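You operate a simulated robot arm through the tools that you are given. There is no shell and no other tool. Be economical: measure what you need, move in short steps, check, and stop when the job is done.

Carry out the task below with a simulated robot arm. There is one attempt and no reset: what you move stays moved.

TASK
Put both rollers from the plywood board in the blue bench drawer, shut it and latch it. Where these are worked on the way, their far stop is far enough and under half their travel is too little: blue bench drawer.

Only the result counts: the job must be done as asked and must still hold three seconds after the hand-in. Knocking over, shifting, dropping, spilling or breaking anything else fails it.

THE ROBOT
A 6-joint arm with a two-finger parallel gripper, fixed in place. Base frame: the origin is at the foot of the arm, x ahead of it, y to its left, z up; the work surface is at about z = 0.9. Lengths are in m, angles in rad, forces in N, time in s.
With the tool pointing down near the work surface it reaches from about 0.24 to 0.64 m from the base axis. Its first joint turns from -1.152 to 1.152 rad. Payload 2.7 kg.
The tool frame sits at the grasp point between the pads (the TCP): z along the fingers, y along the line on which they close. The tips reach 0.023 m beyond it. Largest opening 0.094 m; finger width 0.038, thickness 0.01; the body of the gripper, 0.054 by 0.096 m, starts 0.039 m behind the TCP.
Orientation is told as [roll, pitch, yaw] about the base's x, y, z axes, in that order, counted from this pose: with the fingers straight down and closing along the base's y, the tool's x points along the base's -x, its y along +y and its z along -z.

THE INTERFACE
- The arm moves only by the tool move_arm. Its arguments are lists of equal length, an entry for each row: "offset": the shift along the tool's x, y, z in units of 50 mm (1.0 is 50 mm), a list of three; "turn": the turn, a rotation vector about the tool's x, y, z in units of 5 degrees (1.0 is 5 degrees), a list of three. In form: {"offset": [[dx, dy, dz], ...], "turn": [[rx, ry, rz], ...]}. A call has 1 to 12 rows; each row shifts and turns the commanded pose from where the row before left it, along the tool's axes as they then stand. "claw" is the finger opening in m, from 0 to 0.094, set as the call begins (left out, the last holds). A call with a number of a shift or a turn outside -1 to 1 is refused whole. Each row takes 0.2 s and may step no farther than 0.05 m and 0.15 rad from the row before; otherwise, or with a gripper value out of range, the whole call is refused. A pose out of reach is approached as far as the arm can. The call stops where the force on the tool passes 40 N (or 10 N more than at its start, if that is more) or the arm is blocked; 0.2 s more then pass. Each finger travels about 0.045 m/s and halts on what it meets, pressing with about 40 N; the grip force reading is that of the motor and also rises with nothing between the fingers. The clock runs only during rows and for 0.2 s after the last one: add rows that do not move to give the fingers time. It gives the time, the measured TCP pose, the force on the tool (base axes), the opening and the grip force at its end, in the units of the frame above (readings bear some noise), with the torque about the TCP (base axes, N m) and any sound that the robot's microphone picked up.
- Cameras (640 x 400 px; columns grow to the right, rows downward): "scene" is fixed at [0.0892, -0.4373, 1.405]; the picture's right is [0.71, -0.70, 0.00], its down [-0.42, -0.43, -0.80] and it looks along [0.56, 0.57, -0.60] (base axes); focal length 294 px, centre (320, 200). "wrist" rides on the gripper at [0.087, 0.016, -0.074] in the tool frame; the picture's right is [-0.18, 0.98, 0.00], its down [-0.58, -0.11, -0.81] and it looks along [-0.79, -0.15, 0.59] (tool axes); focal length 243 px, centre (320, 200). There is no depth. A picture from a camera that has moved, and an enlarged one, comes with that camera's place and axes in the base frame and with its lens. The place of the scene camera against the robot may be out by one fixed shift of up to 0.012 m in any direction.
- camera(camera): a new picture of that camera. It takes no simulated time.
- zoom(camera, box): a new picture of the part [left, top, right, bottom] of that camera's present view, enlarged. It takes no simulated time.
- finish_job(): hands the job in; it is judged then, once.

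Go step by step. Nothing tells you positions but the pictures and the camera data: compare them with the known pose of the tool, close in by small moves and look again before you grip or let go. The budget is 120 turns and 64 pictures, counting those below and the enlarged ones. Unless the task says otherwise, let go and move clear before handing in, and close with one line.

The tools are called as name(argument=value, ...) on one line, values as JSON. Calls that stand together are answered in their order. move_arm: Moves the arm, as the interface text tells. Its arguments: {"type":"object","properties":{"offset":{"type":"array","items":{"type":"array","items":{"type":"number"}}},"turn":{"type":"array","items":{"type":"array","items":{"type":"number"}}},"claw":{"type":"number"}},"required":["offset","turn"]} The other tools are called the same way: camera (camera) takes a picture; zoom (camera, box) takes an enlarged picture of a part of a camera's view; finish_job () hands the job in.

At the start:

```text
time: 0.0
tcp_pos: [0.399, 0.1402, 1.2008]
tcp_rot: [0.001, 0.001, 0.001]
force: [0.5, -0.2, 0.5]
torque: [-0.01, -0.02, 0.0]
grip_width: 0.0938
grip_force: 0.1
```

scene: 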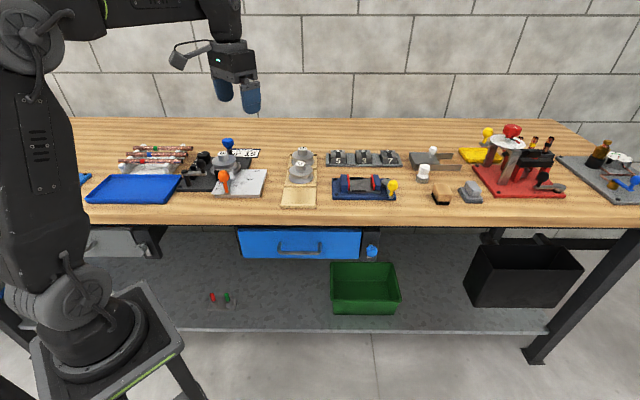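
wrist: 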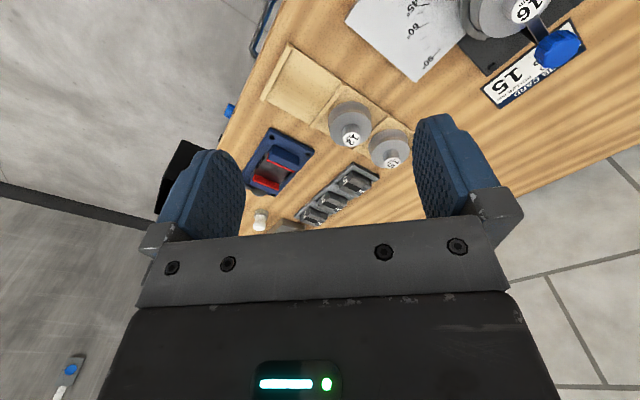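

I see a plywood board with two grey rollers near the middle of the bench, and a blue drawer under the bench edge. I zoom in on both.

zoom(camera="scene", box=[240, 130, 400, 230])

zoom(camera="scene", box=[220, 205, 400, 317])

zoom(camera="wrist", box=[220, 30, 460, 180])

```text
4.00 times, centred on (320, 180) of scene
camera zoom: at [0.0892, -0.4373, 1.405], right [0.71, -0.7, 0.0], down [-0.42, -0.43, -0.8], along [0.56, 0.57, -0.6], focal length 1177 px, centre (320, 280)
```

zoom: 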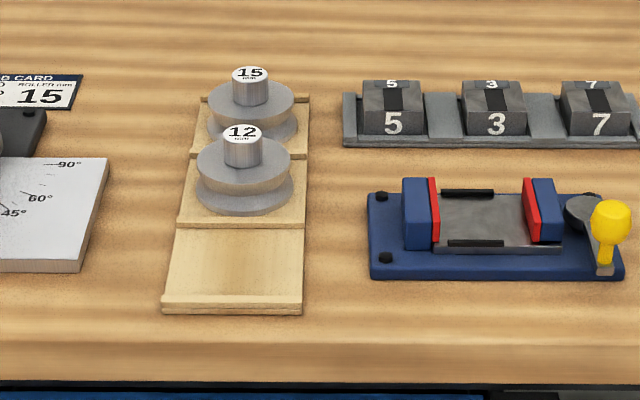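

```text
3.56 times, centred on (310, 261) of scene
camera zoom: at [0.0892, -0.4373, 1.405], right [0.71, -0.7, 0.0], down [-0.42, -0.43, -0.8], along [0.56, 0.57, -0.6], focal length 1047 px, centre (356, -17)
```

zoom: 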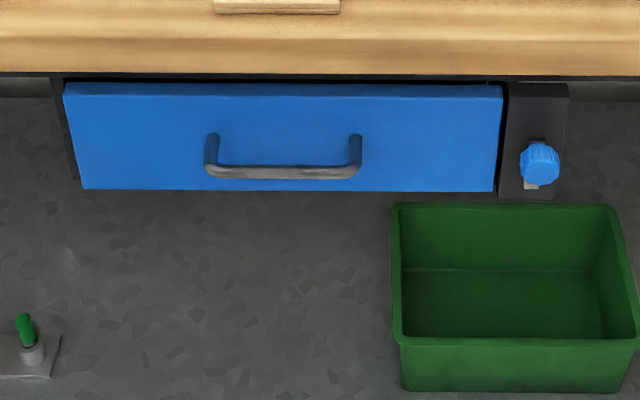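

```text
2.67 times, centred on (340, 105) of wrist
camera zoom: at [0.3127, 0.1565, 1.2756], right [0.18, 0.98, 0.0], down [0.58, -0.11, 0.81], along [0.79, -0.15, -0.59], focal length 647 px, centre (267, 453)
```

zoom: 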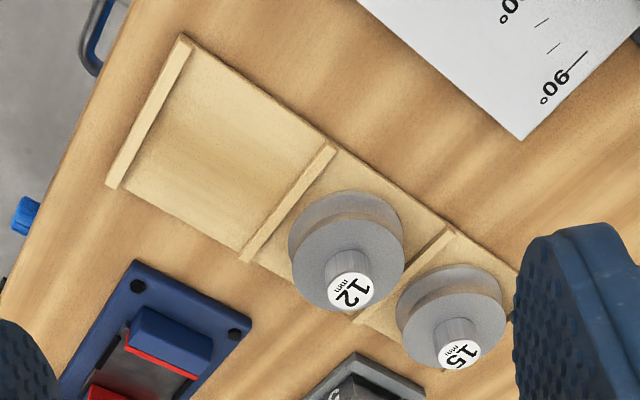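

The bench runs at about -45° to the base frame, and the drawer handle sits nearly straight ahead of the robot just below the bench edge. Before planning the latch move I look closely at it and the handle.

zoom(camera="scene", box=[345, 222, 393, 266])

zoom(camera="scene", box=[230, 215, 326, 275])

```text
9.09 times, centred on (369, 244) of scene
camera zoom: at [0.0892, -0.4373, 1.405], right [0.71, -0.7, 0.0], down [-0.42, -0.43, -0.8], along [0.56, 0.57, -0.6], focal length 2676 px, centre (-126, -200)
```

zoom: 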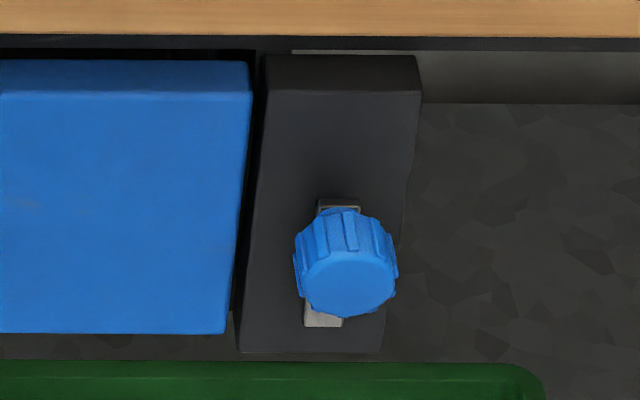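

```text
6.67 times, centred on (278, 245) of scene
camera zoom: at [0.0892, -0.4373, 1.405], right [0.71, -0.7, 0.0], down [-0.42, -0.43, -0.8], along [0.56, 0.57, -0.6], focal length 1962 px, centre (600, -100)
```

zoom: 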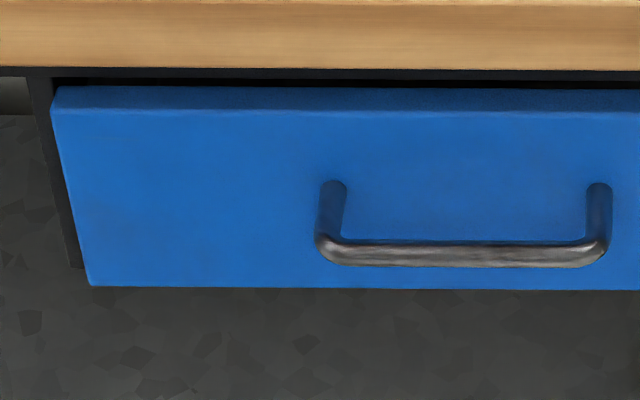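

The drawer front has a U-handle at about z≈0.80, and beside it is a blue latch knob whose bar stands upright, which looks unlatched. I move in front of the drawer, yaw the tool -45° so it closes along the drawer's pull direction, then tilt and look.

move_arm(offset=[[0.103, -0.623, 0.63], [0.103, -0.623, 0.63], [0.103, -0.623, 0.63], [0.103, -0.623, 0.63], [0.103, -0.623, 0.63], [0.103, -0.623, 0.63], [0.103, -0.623, 0.63]], turn=[[0, 0, 0], [0, 0, 0], [0, 0, 0], [0, 0, 0], [0, 0, 0], [0, 0, 0], [0, 0, 0]])

move_arm(offset=[[0, 0, 0], [0, 0, 0], [0, 0, 0], [0, 0, 0], [0, 0, 0], [0, 0, 0], [0, 0, 0], [0, 0, 0], [0, 0, 0]], turn=[[0, 0, 1], [0, 0, 1], [0, 0, 1], [0, 0, 1], [0, 0, 1], [0, 0, 1], [0, 0, 1], [0, 0, 1], [0, 0, 1]])

camera(camera="wrist")

```text
time: 1.6
tcp_pos: [0.3636, -0.0783, 0.9801]
tcp_rot: [0.0, -0.003, 0.003]
force: [-0.8, 0.0, -0.4]
torque: [0.02, -0.03, -0.01]
grip_width: 0.094
grip_force: 0.1
```

```text
time: 3.6
tcp_pos: [0.3649, -0.0778, 0.979]
tcp_rot: [-0.001, -0.001, -0.786]
force: [0.6, -0.1, 0.9]
torque: [0.0, 0.01, 0.01]
grip_width: 0.0941
grip_force: 0.1
```

```text
56 pictures are left
camera wrist: at [0.3142, -0.0048, 1.0548], right [0.83, 0.56, 0.0], down [0.33, -0.49, 0.81], along [0.46, -0.67, -0.59], focal length 243 px, centre (320, 200)
```

wrist: 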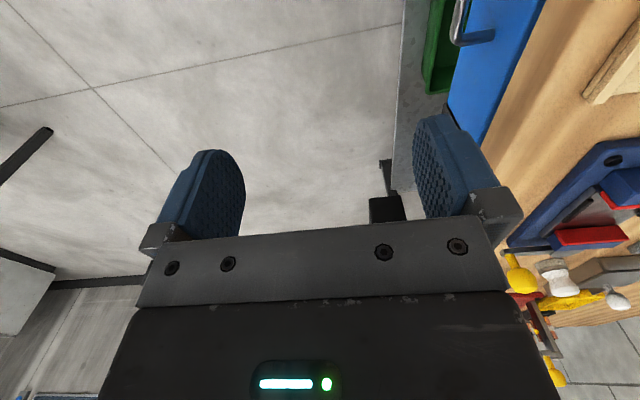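

The view looks along the bench front. Now I tilt the fingers forward 45° under the bench edge and look again.

move_arm(offset=[[0.3, 0, 0], [0.3, 0, 0], [0, 0, 0], [0, 0, 0], [0, 0, 0], [0, 0, 0], [0, 0, 0], [0, 0, 0], [0, 0, 0]], turn=[[-1, 0, 0], [-1, 0, 0], [-1, 0, 0], [-1, 0, 0], [-1, 0, 0], [-1, 0, 0], [-1, 0, 0], [-1, 0, 0], [-1, 0, 0]])

camera(camera="wrist")

camera(camera="scene")

```text
time: 5.6
tcp_pos: [0.344, -0.0562, 0.9801]
tcp_rot: [0.788, 0.0, -0.785]
force: [0.5, 0.1, -0.9]
torque: [-0.01, -0.01, -0.03]
grip_width: 0.094
grip_force: 0.1
```

```text
55 pictures are left
camera wrist: at [0.2526, -0.0243, 1.0443], right [0.62, 0.36, 0.7], down [-0.05, -0.87, 0.49], along [0.78, -0.34, -0.52], focal length 243 px, centre (320, 200)
```

wrist: 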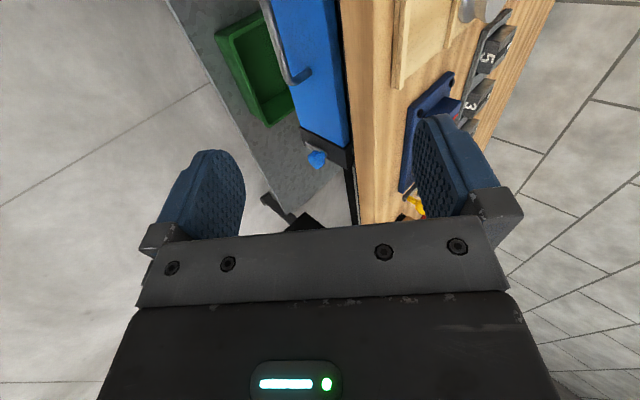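

```text
54 pictures are left
```

scene: 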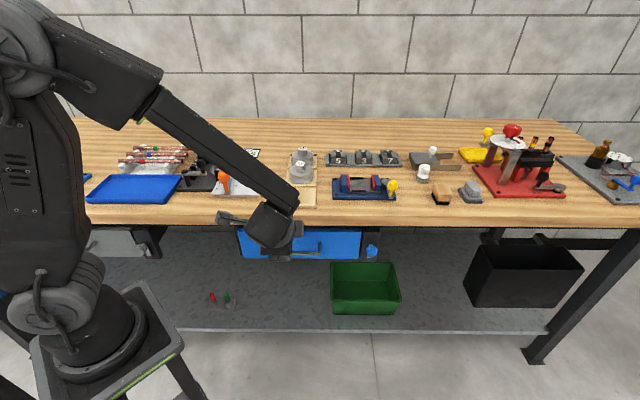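

The handle, the drawer face and the latch are all visible here. I enlarge that part for measuring.

zoom(camera="wrist", box=[240, 0, 368, 80])

zoom(camera="wrist", box=[280, 110, 376, 170])

```text
5.00 times, centred on (304, 40) of wrist
camera zoom: at [0.2526, -0.0243, 1.0443], right [0.62, 0.36, 0.7], down [-0.05, -0.87, 0.49], along [0.78, -0.34, -0.52], focal length 1213 px, centre (400, 1000)
```

zoom: 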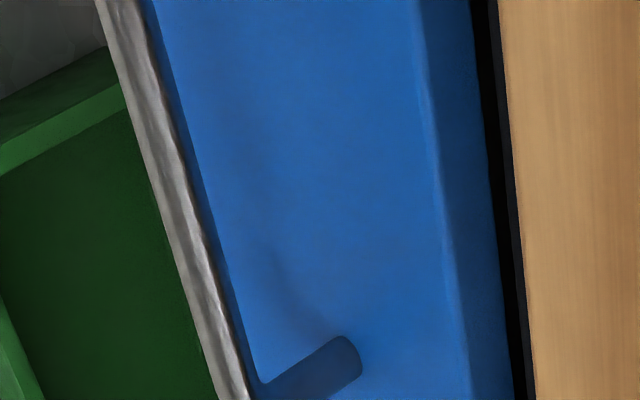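

```text
6.67 times, centred on (328, 140) of wrist
camera zoom: at [0.2526, -0.0243, 1.0443], right [0.62, 0.36, 0.7], down [-0.05, -0.87, 0.49], along [0.78, -0.34, -0.52], focal length 1618 px, centre (267, 600)
```

zoom: 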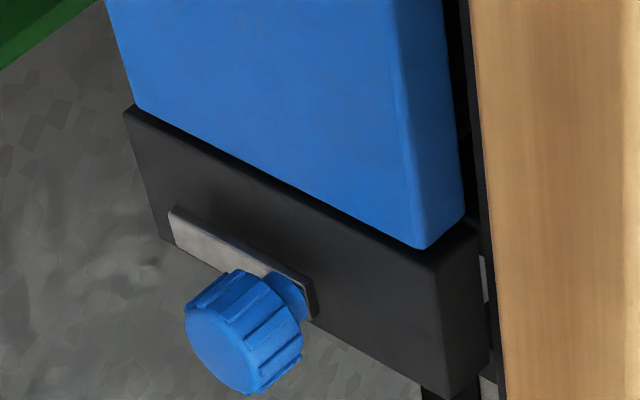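

The depth of the handle is poorly fixed because both views are too alike. I drop the tool 0.12 m in front of the bench for a lower view.

move_arm(offset=[[0, -0.566, 0.566], [0, -0.566, 0.566], [0, -0.566, 0.566]], turn=[[0, 0, 0], [0, 0, 0], [0, 0, 0]])

camera(camera="wrist")

```text
time: 6.4
tcp_pos: [0.3428, -0.0568, 0.856]
tcp_rot: [0.786, 0.0, -0.786]
force: [1.1, -0.6, 0.2]
torque: [-0.02, 0.0, 0.0]
grip_width: 0.0939
grip_force: 0.1
```

```text
51 pictures are left
camera wrist: at [0.2518, -0.0242, 0.92], right [0.62, 0.36, 0.7], down [-0.05, -0.87, 0.49], along [0.78, -0.34, -0.52], focal length 243 px, centre (320, 200)
```

wrist: 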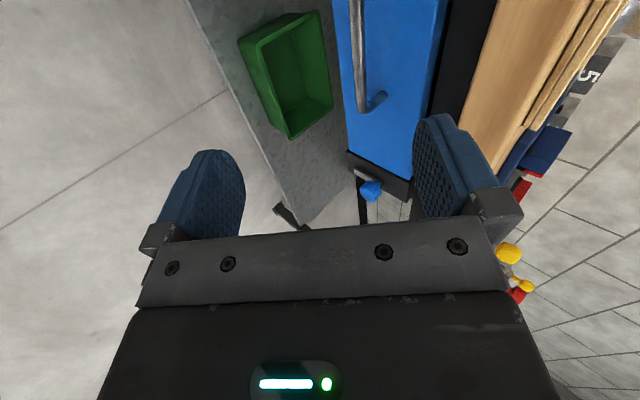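

The handle and the gap below the bench edge are clear from here. I enlarge it to measure.

zoom(camera="wrist", box=[320, 0, 480, 100])

zoom(camera="wrist", box=[330, 80, 458, 220])

```text
4.00 times, centred on (400, 50) of wrist
camera zoom: at [0.2518, -0.0242, 0.92], right [0.62, 0.36, 0.7], down [-0.05, -0.87, 0.49], along [0.78, -0.34, -0.52], focal length 970 px, centre (0, 800)
```

zoom: 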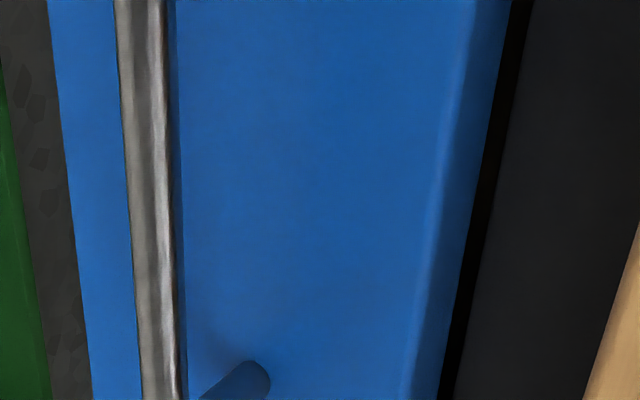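

```text
2.86 times, centred on (394, 150) of wrist
camera zoom: at [0.2518, -0.0242, 0.92], right [0.62, 0.36, 0.7], down [-0.05, -0.87, 0.49], along [0.78, -0.34, -0.52], focal length 693 px, centre (109, 343)
```

zoom: 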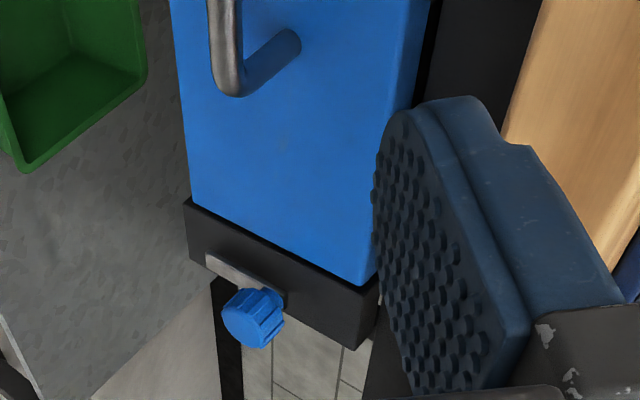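

From two views, the handle bar is at n≈0.325 (distance from the base along the bench normal), z≈0.775. I approach along the tilted axis with a narrower opening, stopping 6 cm short to check.

move_arm(offset=[[-0.1, 0.207, 0.51], [-0.1, 0.207, 0.51], [-0.1, 0.207, 0.51], [0, 0, 0]], turn=[[0, 0, 0], [0, 0, 0], [0, 0, 0], [0, 0, 0]], claw=0.036)

camera(camera="wrist")

```text
time: 7.4
tcp_pos: [0.408, -0.013, 0.8263]
tcp_rot: [0.787, 0.0, -0.783]
force: [-0.1, 0.4, -0.2]
torque: [0.02, -0.07, -0.02]
grip_width: 0.0361
grip_force: 0.0
```

```text
48 pictures are left
camera wrist: at [0.3177, 0.0189, 0.891], right [0.62, 0.36, 0.7], down [-0.05, -0.87, 0.49], along [0.78, -0.34, -0.52], focal length 243 px, centre (320, 200)
```

wrist: 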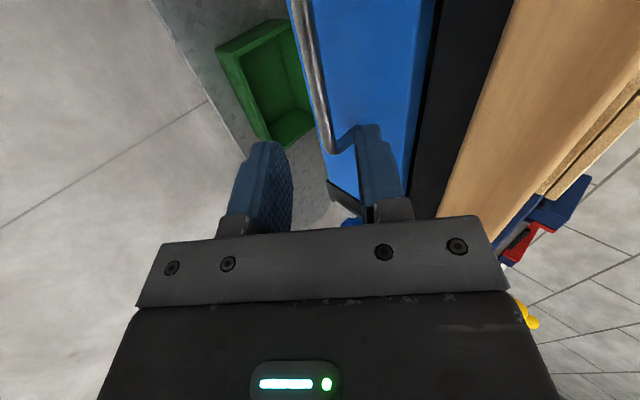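

The bar lies on the tool axis about 7 cm ahead. I advance and close on it.

move_arm(offset=[[0, 0, 0.4], [0, 0, 0.4], [0, 0, 0.4], [0, 0, 0.12]], turn=[[0, 0, 0], [0, 0, 0], [0, 0, 0], [0, 0, 0]])

camera(camera="wrist")

zoom(camera="scene", box=[230, 215, 326, 275])

```text
time: 8.4
tcp_pos: [0.4411, 0.0207, 0.7817]
tcp_rot: [0.787, -0.001, -0.786]
force: [-0.5, -0.3, -0.1]
torque: [-0.01, -0.04, -0.02]
grip_width: 0.0361
grip_force: 0.1
```

```text
47 pictures are left
camera wrist: at [0.3503, 0.0525, 0.8449], right [0.62, 0.36, 0.7], down [-0.05, -0.87, 0.49], along [0.78, -0.34, -0.52], focal length 243 px, centre (320, 200)
```

wrist: 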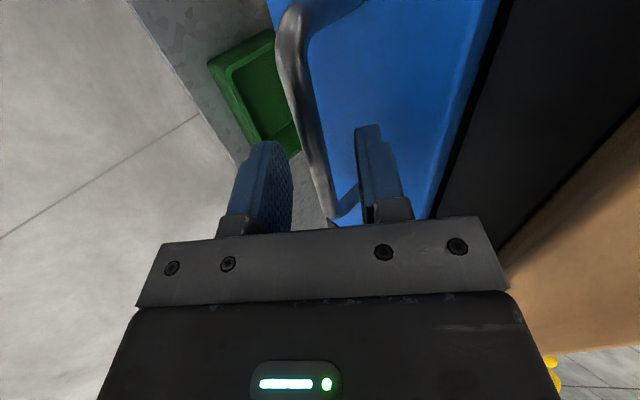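

```text
6.67 times, centred on (278, 245) of scene
camera zoom: at [0.0892, -0.4373, 1.405], right [0.71, -0.7, 0.0], down [-0.42, -0.43, -0.8], along [0.56, 0.57, -0.6], focal length 1962 px, centre (600, -100)
```

zoom: 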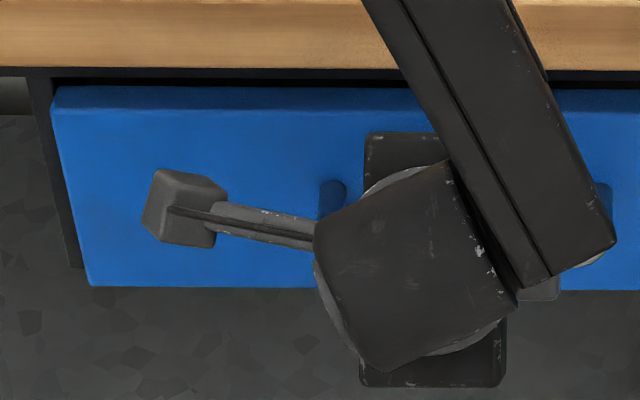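

The bar runs between the fingers. I close on it.

move_arm(offset=[[0, 0, 0], [0, 0, 0], [0, 0, 0]], turn=[[0, 0, 0], [0, 0, 0], [0, 0, 0]], claw=0.0)

camera(camera="wrist")

```text
time: 9.2
tcp_pos: [0.4402, 0.0205, 0.7802]
tcp_rot: [0.784, -0.002, -0.783]
force: [0.2, -4.4, -10.9]
torque: [-1.07, -0.74, 0.46]
grip_width: 0.0118
grip_force: 45.2
```

```text
45 pictures are left
camera wrist: at [0.3495, 0.0519, 0.8442], right [0.62, 0.36, 0.69], down [-0.04, -0.87, 0.5], along [0.78, -0.34, -0.52], focal length 243 px, centre (320, 200)
```

wrist: 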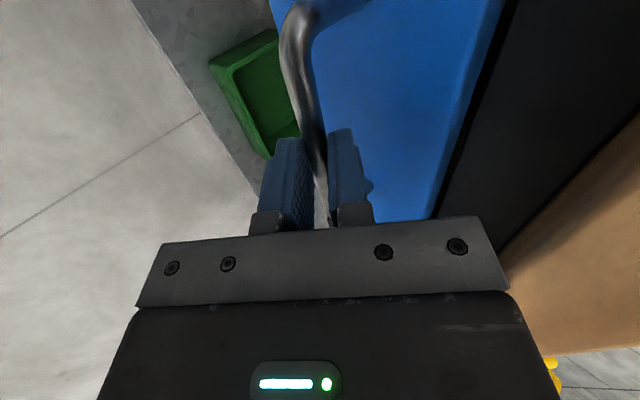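

The grip holds the bar (12 mm). I pull the drawer gently along its axis.

move_arm(offset=[[0, -0.21, -0.21], [0, -0.21, -0.21], [0, -0.21, -0.21]], turn=[[0, 0, 0], [0, 0, 0], [0, 0, 0]])

```text
time: 10.0
tcp_pos: [0.4082, -0.0125, 0.7801]
tcp_rot: [0.781, 0.0, -0.783]
force: [3.1, -0.8, -29.4]
torque: [-0.78, -0.19, 1.37]
grip_width: 0.0118
grip_force: 45.5
```

The drawer slides freely and it has come out 4.5 cm; a small vertical load shows. I continue pulling while easing down slightly.

move_arm(offset=[[0, -0.24, -0.18], [0, -0.21, -0.21], [0, -0.21, -0.21]], turn=[[0, 0, 0], [0, 0, 0], [0, 0, 0]])

```text
time: 10.8
tcp_pos: [0.3778, -0.0442, 0.7789]
tcp_rot: [0.788, 0.001, -0.783]
force: [-6.9, 8.8, -6.0]
torque: [-0.98, -0.89, 0.62]
grip_width: 0.0118
grip_force: 44.6
```

Out about 9 cm, with a small sideways load. I ease that off and continue.

move_arm(offset=[[0.03, -0.21, -0.21], [0.01, -0.21, -0.21], [0.01, -0.21, -0.21]], turn=[[0, 0, 0], [0, 0, 0], [0, 0, 0]])

camera(camera="scene")

```text
time: 11.6
tcp_pos: [0.3463, -0.0753, 0.7796]
tcp_rot: [0.794, -0.003, -0.786]
force: [-6.4, 8.3, 24.8]
torque: [-0.67, -1.26, 0.31]
grip_width: 0.0116
grip_force: 45.0
```

```text
44 pictures are left
```

scene: 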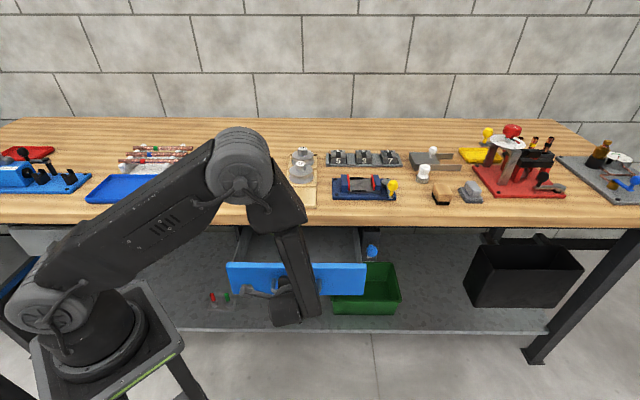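

The drawer is out about 13 cm. I keep pulling toward the stop with a slight correction up.

move_arm(offset=[[0.03, -0.18, -0.23], [0.02, -0.21, -0.21], [0, -0.21, -0.21]], turn=[[0, 0, 0], [0, 0, 0], [0, 0, 0]])

```text
time: 12.4
tcp_pos: [0.314, -0.1074, 0.7792]
tcp_rot: [0.784, -0.008, -0.79]
force: [14.1, -15.1, -5.0]
torque: [-1.37, -1.32, -0.17]
grip_width: 0.0116
grip_force: 44.9
```

move_arm(offset=[[-0.05, -0.21, -0.21], [0, -0.21, -0.21], [0, -0.21, -0.21]], turn=[[0, 0, 0], [0, 0, 0], [0, 0, 0]])

camera(camera="scene")

```text
time: 13.2
tcp_pos: [0.2835, -0.1373, 0.7793]
tcp_rot: [0.785, -0.004, -0.786]
force: [15.9, -13.1, -12.9]
torque: [-0.94, -0.69, 0.33]
grip_width: 0.0114
grip_force: 44.7
```

```text
43 pictures are left
```

scene: 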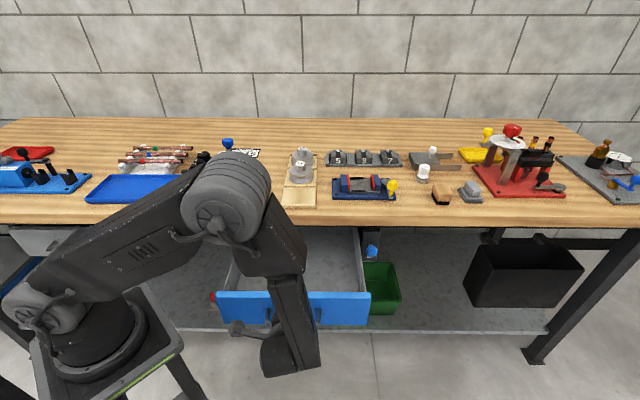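

Drawer is out about 22 cm and still moving. I go on in small steps to find the far stop.

move_arm(offset=[[-0.05, -0.14, -0.14], [0, -0.14, -0.14], [0, -0.14, -0.14]], turn=[[0, 0, 0], [0, 0, 0], [0, 0, 0]])

```text
time: 14.0
tcp_pos: [0.2618, -0.1568, 0.7804]
tcp_rot: [0.784, 0.0, -0.783]
force: [8.0, -5.9, -16.5]
torque: [-0.92, -0.57, 0.87]
grip_width: 0.0117
grip_force: 44.8
```

move_arm(offset=[[-0.02, -0.14, -0.14], [0, -0.14, -0.14]], turn=[[0, 0, 0], [0, 0, 0]])

camera(camera="wrist")

```text
time: 14.6
tcp_pos: [0.2492, -0.171, 0.7795]
tcp_rot: [0.787, 0.005, -0.781]
force: [3.3, 9.4, -18.0]
torque: [-1.4, -1.3, 0.39]
grip_width: 0.0117
grip_force: 44.8
```

```text
42 pictures are left
camera wrist: at [0.158, -0.1396, 0.8446], right [0.62, 0.36, 0.7], down [-0.04, -0.87, 0.49], along [0.78, -0.33, -0.53], focal length 243 px, centre (320, 200)
```

wrist: 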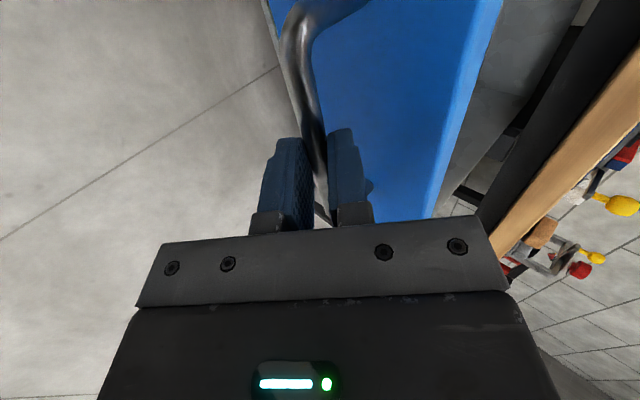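

move_arm(offset=[[0, -0.14, -0.14], [0, -0.14, -0.14]], turn=[[0, 0, 0], [0, 0, 0]])

```text
time: 15.2
tcp_pos: [0.2348, -0.1883, 0.7805]
tcp_rot: [0.785, -0.001, -0.787]
force: [-0.8, 1.5, 0.2]
torque: [-0.02, 0.02, -0.03]
grip_width: 0.0
grip_force: 42.7
```

The fingers slipped off the bar, which suggests the drawer hit its stop. I check where it rests.

camera(camera="wrist")

camera(camera="scene")

```text
41 pictures are left
camera wrist: at [0.1441, -0.1553, 0.8453], right [0.62, 0.36, 0.69], down [-0.05, -0.87, 0.49], along [0.78, -0.34, -0.52], focal length 243 px, centre (320, 200)
```

wrist: 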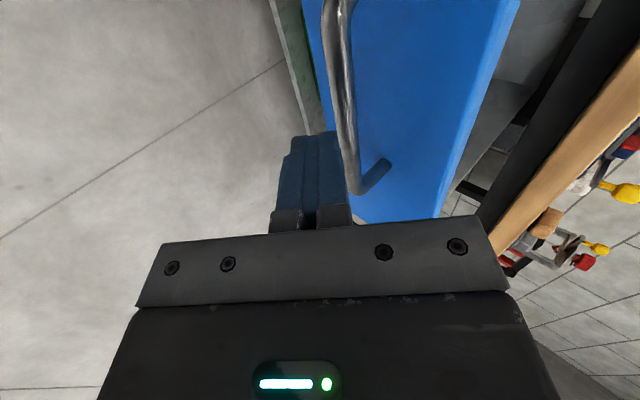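

```text
40 pictures are left
```

scene: 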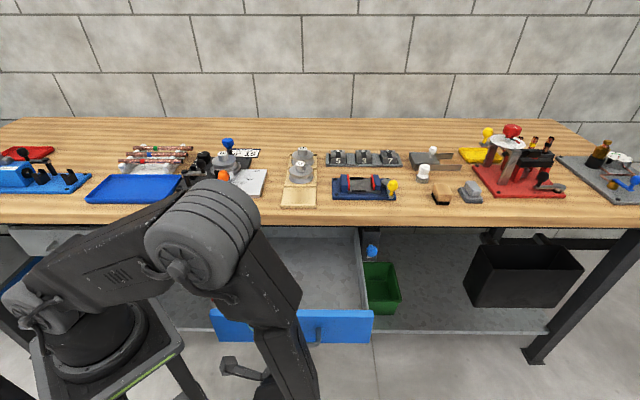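

The drawer stays open, about 27 cm out. I retreat from the handle, rise, and stand the tool upright.

move_arm(offset=[[0, 0, -0.7], [0, 0.68, -0.68], [0, 0.68, -0.68], [0, 0.68, -0.68], [0, 0.68, -0.68], [0, 0.68, -0.68], [0, 0.68, -0.68], [0, 0.5, -0.5]], turn=[[0, 0, 0], [0, 0, 0], [0, 0, 0], [0, 0, 0], [0, 0, 0], [0, 0, 0], [0, 0, 0], [0, 0, 0]])

move_arm(offset=[[0, 0, 0], [0, 0, 0], [0, 0, 0], [0, 0, 0], [0, 0, 0], [0, 0, 0], [0, 0, 0], [0, 0, 0], [0, 0, 0]], turn=[[1, 0, 0], [1, 0, 0], [1, 0, 0], [1, 0, 0], [1, 0, 0], [1, 0, 0], [1, 0, 0], [1, 0, 0], [1, 0, 0]], claw=0.06)

```text
time: 17.0
tcp_pos: [0.2173, -0.2047, 1.13]
tcp_rot: [0.784, 0.001, -0.784]
force: [-0.4, -0.2, 0.2]
torque: [0.02, 0.01, -0.01]
grip_width: 0.0
grip_force: 42.4
```

```text
time: 19.0
tcp_pos: [0.2179, -0.2061, 1.1292]
tcp_rot: [-0.001, 0.0, -0.784]
force: [0.5, 0.3, -0.7]
torque: [0.0, -0.03, -0.01]
grip_width: 0.0599
grip_force: 0.0
```

Now I move over the bench toward the rollers at height and turn the tool so it closes sideways (yaw +15°).

move_arm(offset=[[0.06, 0.92, 0], [0.06, 0.92, 0], [0.06, 0.92, 0], [0.06, 0.92, 0], [0.06, 0.92, 0], [0.06, 0.92, 0], [0.06, 0.92, 0], [0.06, 0.92, 0], [0.06, 0.92, 0]], turn=[[0, 0, 0], [0, 0, 0], [0, 0, 0], [0, 0, 0], [0, 0, 0], [0, 0, 0], [0, 0, 0], [0, 0, 0], [0, 0, 0]])

move_arm(offset=[[0, 0, 0], [0, 0, 0], [0, 0, 0], [0, 0, 0], [0, 0, 0], [0, 0, 0], [0, 0, 0], [0, 0, 0], [0, 0, 0], [0, 0, 0], [0, 0, 0], [0, 0, 0]], turn=[[0, 0, -1], [0, 0, -1], [0, 0, -1], [0, 0, -1], [0, 0, -1], [0, 0, -1], [0, 0, -1], [0, 0, -1], [0, 0, -1], [0, 0, -1], [0, 0, -1], [0, 0, -1]])

camera(camera="wrist")

```text
time: 21.0
tcp_pos: [0.4904, 0.1054, 1.1331]
tcp_rot: [-0.001, 0.001, -0.786]
force: [0.7, -0.4, 0.4]
torque: [0.03, -0.03, -0.01]
grip_width: 0.0603
grip_force: 0.1
```

```text
time: 23.6
tcp_pos: [0.4899, 0.1074, 1.1292]
tcp_rot: [0.001, 0.0, 0.265]
force: [0.4, 0.5, -0.9]
torque: [0.02, -0.03, 0.04]
grip_width: 0.0601
grip_force: 0.1
```

```text
39 pictures are left
camera wrist: at [0.4026, 0.1011, 1.2039], right [-0.08, 1.0, 0.0], down [0.59, 0.05, 0.81], along [0.8, 0.06, -0.59], focal length 243 px, centre (320, 200)
```

wrist: 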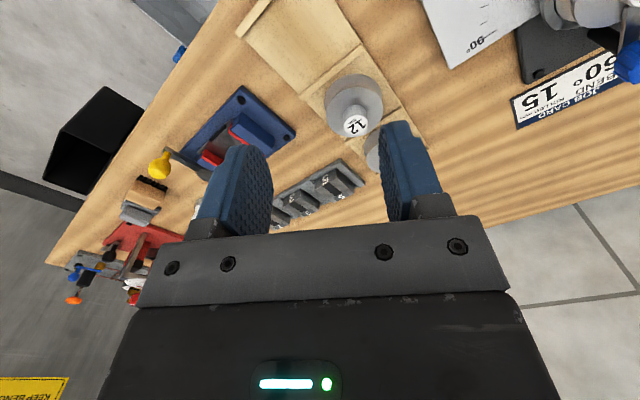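

Triangulating, the knob of roller 12 tops out at about (0.584, 0.158, 0.952). I go above it and check.

move_arm(offset=[[-0.52, 0.123, 0.5], [-0.52, 0.123, 0.5], [-0.52, 0.123, 0.5], [-0.52, 0.123, 0.5]], turn=[[0, 0, 0], [0, 0, 0], [0, 0, 0], [0, 0, 0]])

camera(camera="wrist")

zoom(camera="scene", box=[240, 110, 360, 185])

```text
time: 24.6
tcp_pos: [0.5869, 0.1593, 1.0311]
tcp_rot: [0.001, -0.003, 0.265]
force: [0.6, -1.0, -0.4]
torque: [0.0, -0.03, 0.02]
grip_width: 0.0599
grip_force: 0.1
```

```text
38 pictures are left
camera wrist: at [0.4989, 0.1523, 1.1051], right [-0.08, 1.0, 0.0], down [0.59, 0.05, 0.81], along [0.8, 0.06, -0.59], focal length 243 px, centre (320, 200)
```

wrist: 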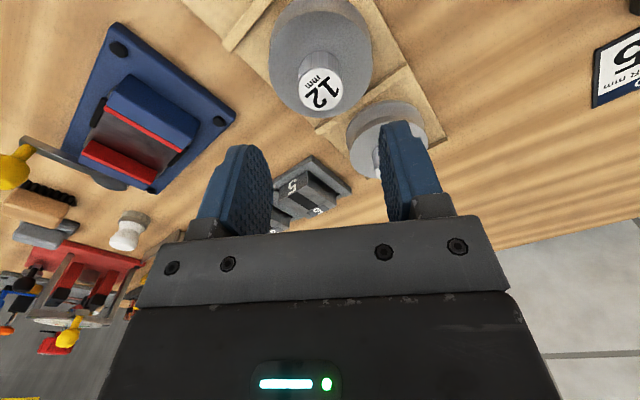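

```text
5.33 times, centred on (300, 148) of scene
camera zoom: at [0.0892, -0.4373, 1.405], right [0.71, -0.7, 0.0], down [-0.42, -0.43, -0.8], along [0.56, 0.57, -0.6], focal length 1570 px, centre (427, 480)
```

zoom: 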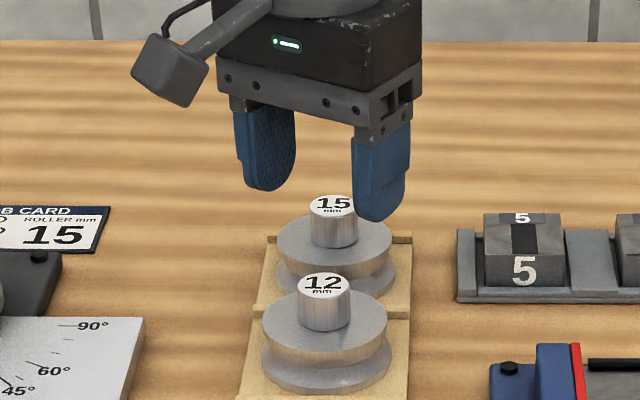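

The gripper stands over knob 12, within about 3 mm. I descend and grip the knob.

move_arm(offset=[[0.05, 0, 0.5], [0, 0, 0.5], [0, 0, 0.5]], turn=[[0, 0, 0], [0, 0, 0], [0, 0, 0]])

zoom(camera="scene", box=[260, 120, 356, 180])

```text
time: 25.4
tcp_pos: [0.5829, 0.1566, 0.9562]
tcp_rot: [0.0, -0.003, 0.263]
force: [-4.5, -0.6, 11.1]
torque: [0.3, 0.19, 0.09]
grip_width: 0.0599
grip_force: 0.0
```

```text
6.67 times, centred on (308, 150) of scene
camera zoom: at [0.0888, -0.4374, 1.405], right [0.71, -0.7, 0.0], down [-0.42, -0.43, -0.8], along [0.56, 0.57, -0.6], focal length 1962 px, centre (400, 533)
```

zoom: 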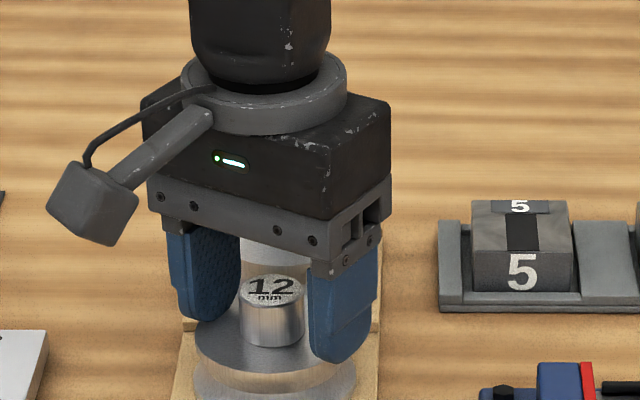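

The tips just touch the disc top (11 N). I lift 4 mm and close on the knob.

move_arm(offset=[[0, 0, -0.08], [0, 0, 0], [0, 0, 0], [0, 0, 0]], turn=[[0, 0, 0], [0, 0, 0], [0, 0, 0], [0, 0, 0]], claw=0.0)

```text
time: 26.4
tcp_pos: [0.5822, 0.1576, 0.9588]
tcp_rot: [0.0, 0.0, 0.263]
force: [-0.7, -0.2, 0.8]
torque: [-0.01, -0.01, -0.02]
grip_width: 0.0292
grip_force: 40.2
```

Knob gripped at 29 mm. I lift the roller and carry it over the open drawer at height.

move_arm(offset=[[0, 0, -0.4], [0, 0, -0.6], [0, 0, -0.8], [0, 0, -0.6]], turn=[[0, 0, 0], [0, 0, 0], [0, 0, 0], [0, 0, 0]])

zoom(camera="scene", box=[240, 90, 400, 190])

```text
time: 27.4
tcp_pos: [0.5832, 0.1579, 1.0785]
tcp_rot: [0.0, 0.0, 0.262]
force: [-0.4, -1.1, -2.8]
torque: [0.01, 0.01, 0.0]
grip_width: 0.0292
grip_force: 39.5
```

```text
4.00 times, centred on (320, 140) of scene
camera zoom: at [0.0892, -0.4373, 1.4051], right [0.71, -0.7, 0.0], down [-0.42, -0.43, -0.8], along [0.56, 0.57, -0.6], focal length 1177 px, centre (320, 440)
```

zoom: 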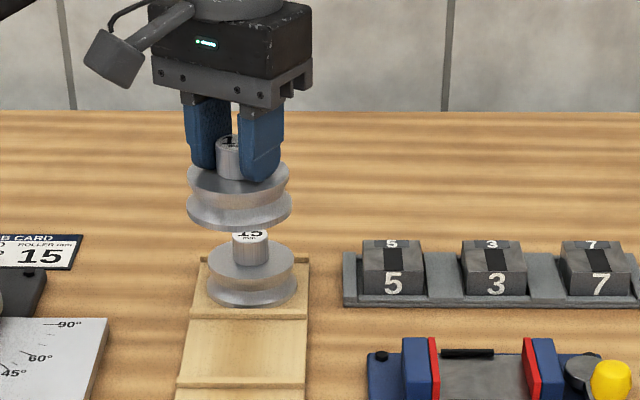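

The roller hangs cleanly. I carry it over the drawer.

move_arm(offset=[[0.4, -0.173, 0], [0.833, -0.346, 0], [0.833, -0.346, 0], [0.833, -0.346, 0], [0.833, -0.346, 0], [0.833, -0.346, 0], [0.833, -0.346, 0], [0.433, -0.173, 0]], turn=[[0, 0, 0], [0, 0, 0], [0, 0, 0], [0, 0, 0], [0, 0, 0], [0, 0, 0], [0, 0, 0], [0, 0, 0]])

camera(camera="wrist")

camera(camera="scene")

```text
time: 29.2
tcp_pos: [0.3327, -0.0363, 1.0788]
tcp_rot: [0.002, -0.001, 0.265]
force: [0.4, 0.4, -2.8]
torque: [-0.02, -0.01, 0.0]
grip_width: 0.0294
grip_force: 40.1
```

```text
34 pictures are left
camera wrist: at [0.2439, -0.0433, 1.1531], right [-0.08, 1.0, 0.0], down [0.59, 0.05, 0.81], along [0.8, 0.06, -0.59], focal length 243 px, centre (320, 200)
```

wrist: 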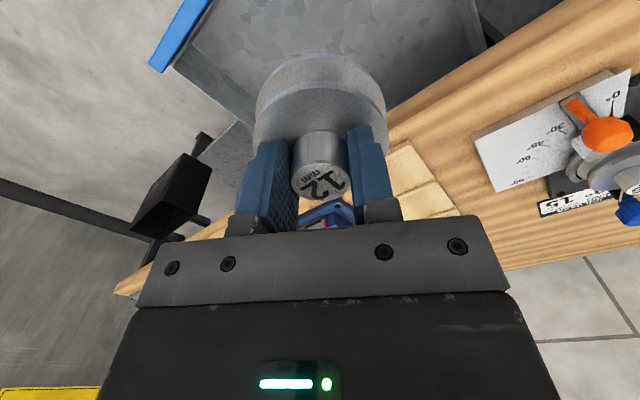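

```text
33 pictures are left
```

scene: 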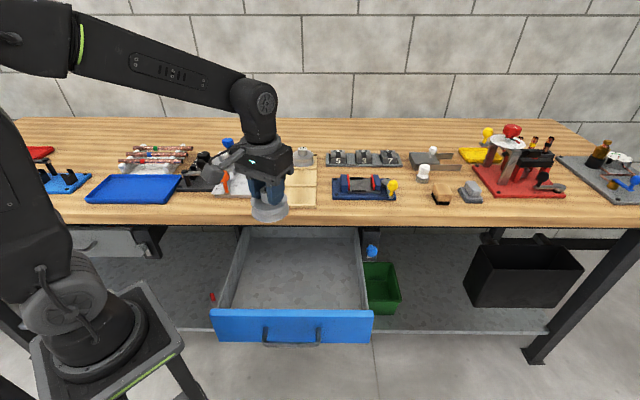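

The drawer interior is clear below. I shift slightly inward (n≈0.24) and lower the roller, stopping well before the floor.

move_arm(offset=[[-0.51, 0.3, 0], [0, 0, 0.8], [0, 0, 0.9], [0, 0, 0.9], [0, 0, 0.9], [0, 0, 0.9], [0, 0, 0.8]], turn=[[0, 0, 0], [0, 0, 0], [0, 0, 0], [0, 0, 0], [0, 0, 0], [0, 0, 0], [0, 0, 0]])

zoom(camera="scene", box=[200, 190, 392, 350])

```text
time: 30.8
tcp_pos: [0.3548, -0.0138, 0.8195]
tcp_rot: [-0.001, -0.001, 0.261]
force: [-0.2, 0.6, -2.6]
torque: [-0.01, 0.04, 0.03]
grip_width: 0.0293
grip_force: 39.8
```

```text
2.50 times, centred on (296, 270) of scene
camera zoom: at [0.0892, -0.4373, 1.405], right [0.71, -0.7, 0.0], down [-0.42, -0.43, -0.8], along [0.56, 0.57, -0.6], focal length 736 px, centre (380, 25)
```

zoom: 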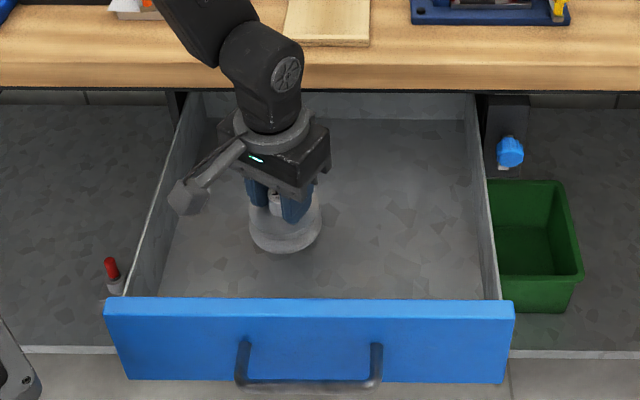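

Everything is clear. I lower slowly until the roller touches the floor.

move_arm(offset=[[0, 0, 0.2], [0, 0, 0.2], [0, 0, 0.12], [0, 0, 0.12]], turn=[[0, 0, 0], [0, 0, 0], [0, 0, 0], [0, 0, 0]])

```text
time: 31.8
tcp_pos: [0.3522, -0.013, 0.7857]
tcp_rot: [0.0, -0.001, 0.262]
force: [-0.3, 0.8, -2.0]
torque: [-0.02, 0.03, 0.01]
grip_width: 0.0291
grip_force: 39.9
```

move_arm(offset=[[0, 0, 0.08], [0, 0, 0.08], [0, 0, 0.08]], turn=[[0, 0, 0], [0, 0, 0], [0, 0, 0]])

zoom(camera="scene", box=[200, 190, 392, 350])

```text
time: 32.6
tcp_pos: [0.3516, -0.0137, 0.7751]
tcp_rot: [-0.001, -0.002, 0.262]
force: [1.2, -0.8, -2.6]
torque: [0.01, -0.04, -0.01]
grip_width: 0.0291
grip_force: 40.0
```

```text
2.50 times, centred on (296, 270) of scene
camera zoom: at [0.0892, -0.4373, 1.405], right [0.71, -0.7, 0.0], down [-0.42, -0.43, -0.8], along [0.56, 0.57, -0.6], focal length 736 px, centre (380, 25)
```

zoom: 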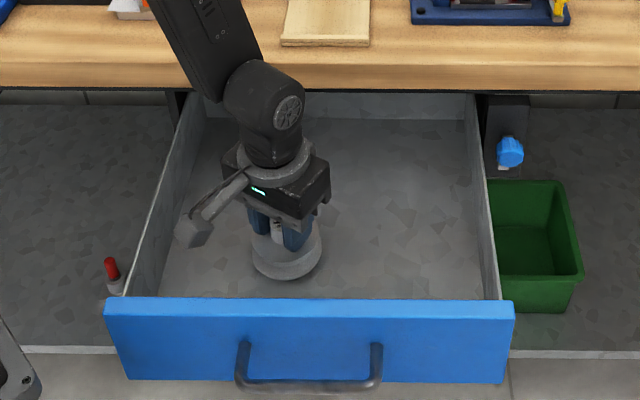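

move_arm(offset=[[0, 0, 0.07], [0, 0, 0.07], [0, 0, 0.07]], turn=[[0, 0, 0], [0, 0, 0], [0, 0, 0]])

```text
time: 33.4
tcp_pos: [0.3537, -0.0128, 0.7669]
tcp_rot: [0.0, -0.001, 0.262]
force: [-2.2, 1.2, 3.9]
torque: [0.13, 0.2, 0.06]
grip_width: 0.0293
grip_force: 39.9
stopped in row 3: the force on the tool passed its limit at 47 N (the readings are from after the stop); the commanded pose is now the measured one
```

The roller is on the drawer floor (contact). I open and rise.

move_arm(offset=[[0, 0, 0], [0, 0, 0], [0, 0, 0]], turn=[[0, 0, 0], [0, 0, 0], [0, 0, 0]], claw=0.056)

move_arm(offset=[[0, 0, -0.3], [0, 0, -0.7], [0, 0, -0.9], [0, 0, -0.9], [0, 0, -0.9], [0, 0, -0.9], [0, 0, -0.9], [0, 0, -0.7]], turn=[[0, 0, 0], [0, 0, 0], [0, 0, 0], [0, 0, 0], [0, 0, 0], [0, 0, 0], [0, 0, 0], [0, 0, 0]])

zoom(camera="scene", box=[200, 110, 424, 350])

```text
time: 34.2
tcp_pos: [0.3541, -0.0124, 0.7669]
tcp_rot: [0.0, -0.005, 0.264]
force: [1.6, -1.8, 5.9]
torque: [0.1, 0.08, 0.02]
grip_width: 0.0549
grip_force: 0.2
```

```text
time: 36.0
tcp_pos: [0.3529, -0.011, 1.0782]
tcp_rot: [-0.001, -0.003, 0.264]
force: [0.1, 0.0, -0.3]
torque: [0.01, 0.03, -0.03]
grip_width: 0.0562
grip_force: 0.1
```

```text
1.67 times, centred on (312, 230) of scene
camera zoom: at [0.0892, -0.4373, 1.405], right [0.71, -0.7, 0.0], down [-0.42, -0.43, -0.8], along [0.56, 0.57, -0.6], focal length 491 px, centre (333, 150)
```

zoom: 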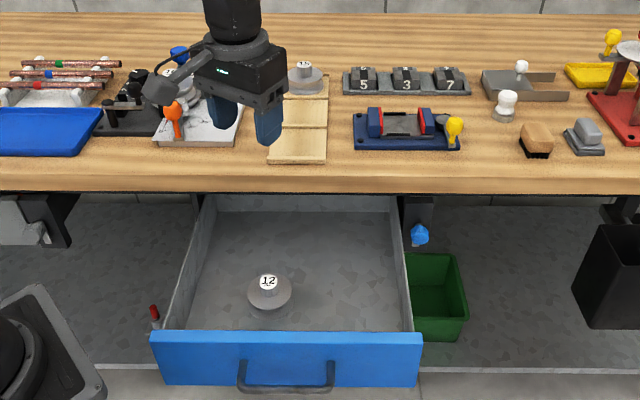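

Roller 12 sits in the drawer. Roller 15 is at about (0.655, 0.227), beyond vertical reach, so I move near it and tilt the tool outward about 17°.

move_arm(offset=[[-0.783, 0.411, 0], [-0.783, 0.411, 0], [-0.783, 0.411, 0], [-0.783, 0.411, 0], [-0.783, 0.411, 0], [-0.783, 0.411, 0], [-0.783, 0.411, 0], [0, 0, 0], [0, 0, 0], [0, 0, 0], [0, 0, 0], [0, 0, 0]], turn=[[0, 0, 0], [0, 0, 0], [0, 0, 0], [0, 0, 0], [0, 0, 0], [0, 0, 0], [0, 0, 0], [0, 0, -0.8], [0, -1, 0], [0, -1, 0], [0, -1, 0], [0, -0.5, 0]])

camera(camera="wrist")

```text
time: 38.6
tcp_pos: [0.579, 0.1974, 1.0775]
tcp_rot: [0.0, -0.31, 0.333]
force: [0.3, 0.0, 1.1]
torque: [0.0, 0.01, -0.03]
grip_width: 0.056
grip_force: 0.0
```

```text
29 pictures are left
camera wrist: at [0.4745, 0.1779, 1.1228], right [-0.16, 0.99, 0.06], down [0.33, 0.0, 0.95], along [0.93, 0.17, -0.32], focal length 243 px, centre (320, 200)
```

wrist: 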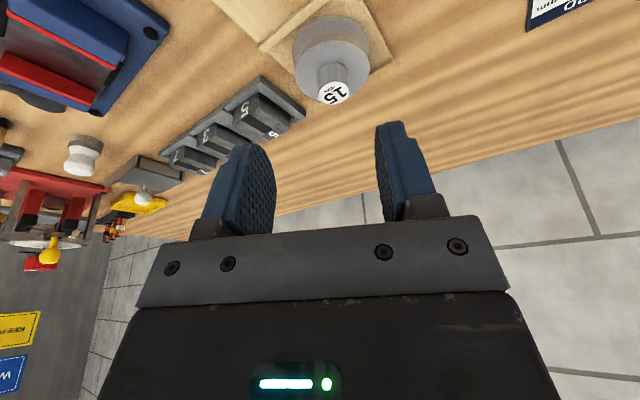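

Knob 15 re-measures at (0.654, 0.230, 0.952). I move to just above it with the tilt held.

move_arm(offset=[[-0.337, 0.043, 0.615], [-0.337, 0.043, 0.615], [-0.337, 0.043, 0.615]], turn=[[0, 0, 0], [0, 0, 0], [0, 0, 0]])

zoom(camera="scene", box=[250, 110, 362, 180])

camera(camera="wrist")

```text
time: 39.4
tcp_pos: [0.6464, 0.2264, 1.0042]
tcp_rot: [-0.001, -0.307, 0.334]
force: [0.5, 0.1, -1.0]
torque: [0.02, 0.0, 0.02]
grip_width: 0.0558
grip_force: 0.2
out of reach, approached as far as the arm can: row 3
```

```text
5.71 times, centred on (306, 145) of scene
camera zoom: at [0.0892, -0.4373, 1.405], right [0.71, -0.7, 0.0], down [-0.42, -0.43, -0.8], along [0.56, 0.57, -0.6], focal length 1682 px, centre (400, 514)
```

zoom: 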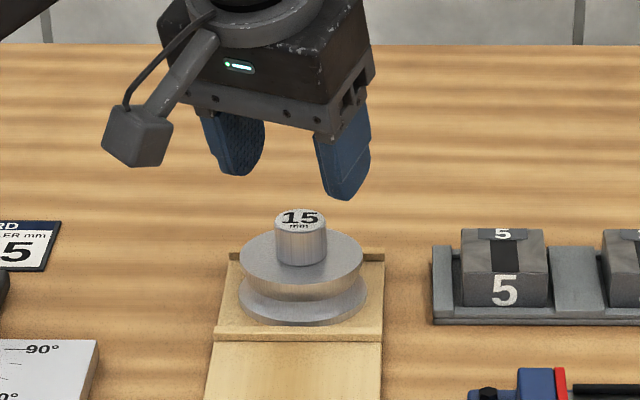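

```text
27 pictures are left
camera wrist: at [0.5409, 0.2068, 1.0505], right [-0.16, 0.99, 0.06], down [0.33, 0.0, 0.94], along [0.93, 0.16, -0.32], focal length 243 px, centre (320, 200)
```

wrist: 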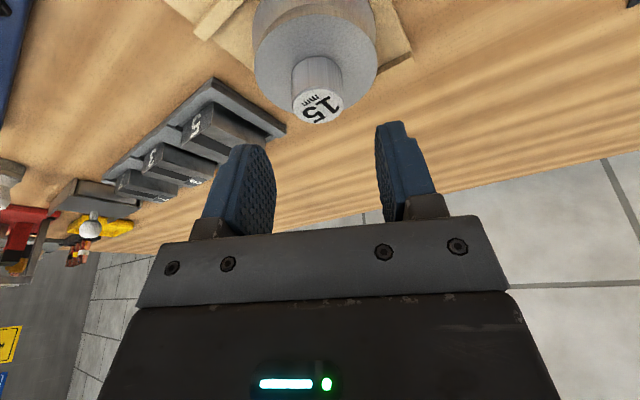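

This is right at the reach limit, so I tilt 7.5° more to gain reach. Then I descend most of the way.

move_arm(offset=[[0, 0, 0], [0, 0, 0], [0.11, 0, 0.23], [0.11, 0, 0.23], [0.06, 0, 0.13]], turn=[[0, -1, 0], [0, -0.5, 0], [0, 0, 0], [0, 0, 0], [0, 0, 0]])

zoom(camera="scene", box=[250, 110, 362, 180])

camera(camera="wrist")

```text
time: 40.6
tcp_pos: [0.6462, 0.2252, 0.9713]
tcp_rot: [0.0, -0.44, 0.333]
force: [-0.4, -0.5, -0.7]
torque: [0.0, 0.03, 0.02]
grip_width: 0.0562
grip_force: 0.0
```

```text
5.71 times, centred on (306, 145) of scene
camera zoom: at [0.0892, -0.4373, 1.405], right [0.71, -0.7, 0.0], down [-0.42, -0.43, -0.8], along [0.56, 0.57, -0.6], focal length 1682 px, centre (400, 514)
```

zoom: 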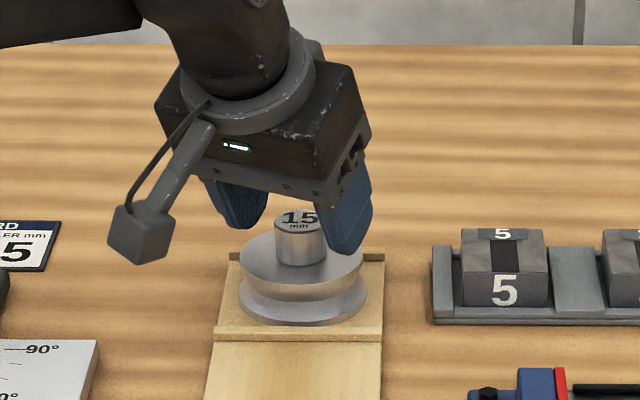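

```text
25 pictures are left
camera wrist: at [0.5365, 0.2047, 1.0025], right [-0.16, 0.98, 0.08], down [0.21, -0.04, 0.98], along [0.96, 0.18, -0.2], focal length 243 px, centre (320, 200)
```

wrist: 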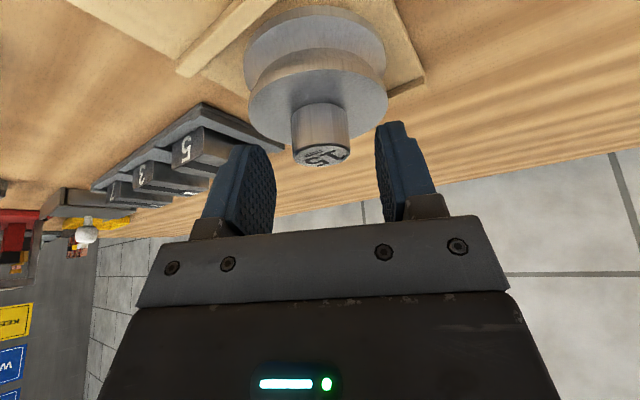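

The knob is centred between the fingers. I go down another 9 mm and slightly outward, then close.

move_arm(offset=[[0, 0.02, 0.1], [0, 0.02, 0.1]], turn=[[0, 0, 0], [0, 0, 0]])

```text
time: 41.2
tcp_pos: [0.6487, 0.2277, 0.9632]
tcp_rot: [0.001, -0.439, 0.333]
force: [-0.2, -0.1, 1.1]
torque: [0.0, 0.01, 0.0]
grip_width: 0.0562
grip_force: 0.2
```

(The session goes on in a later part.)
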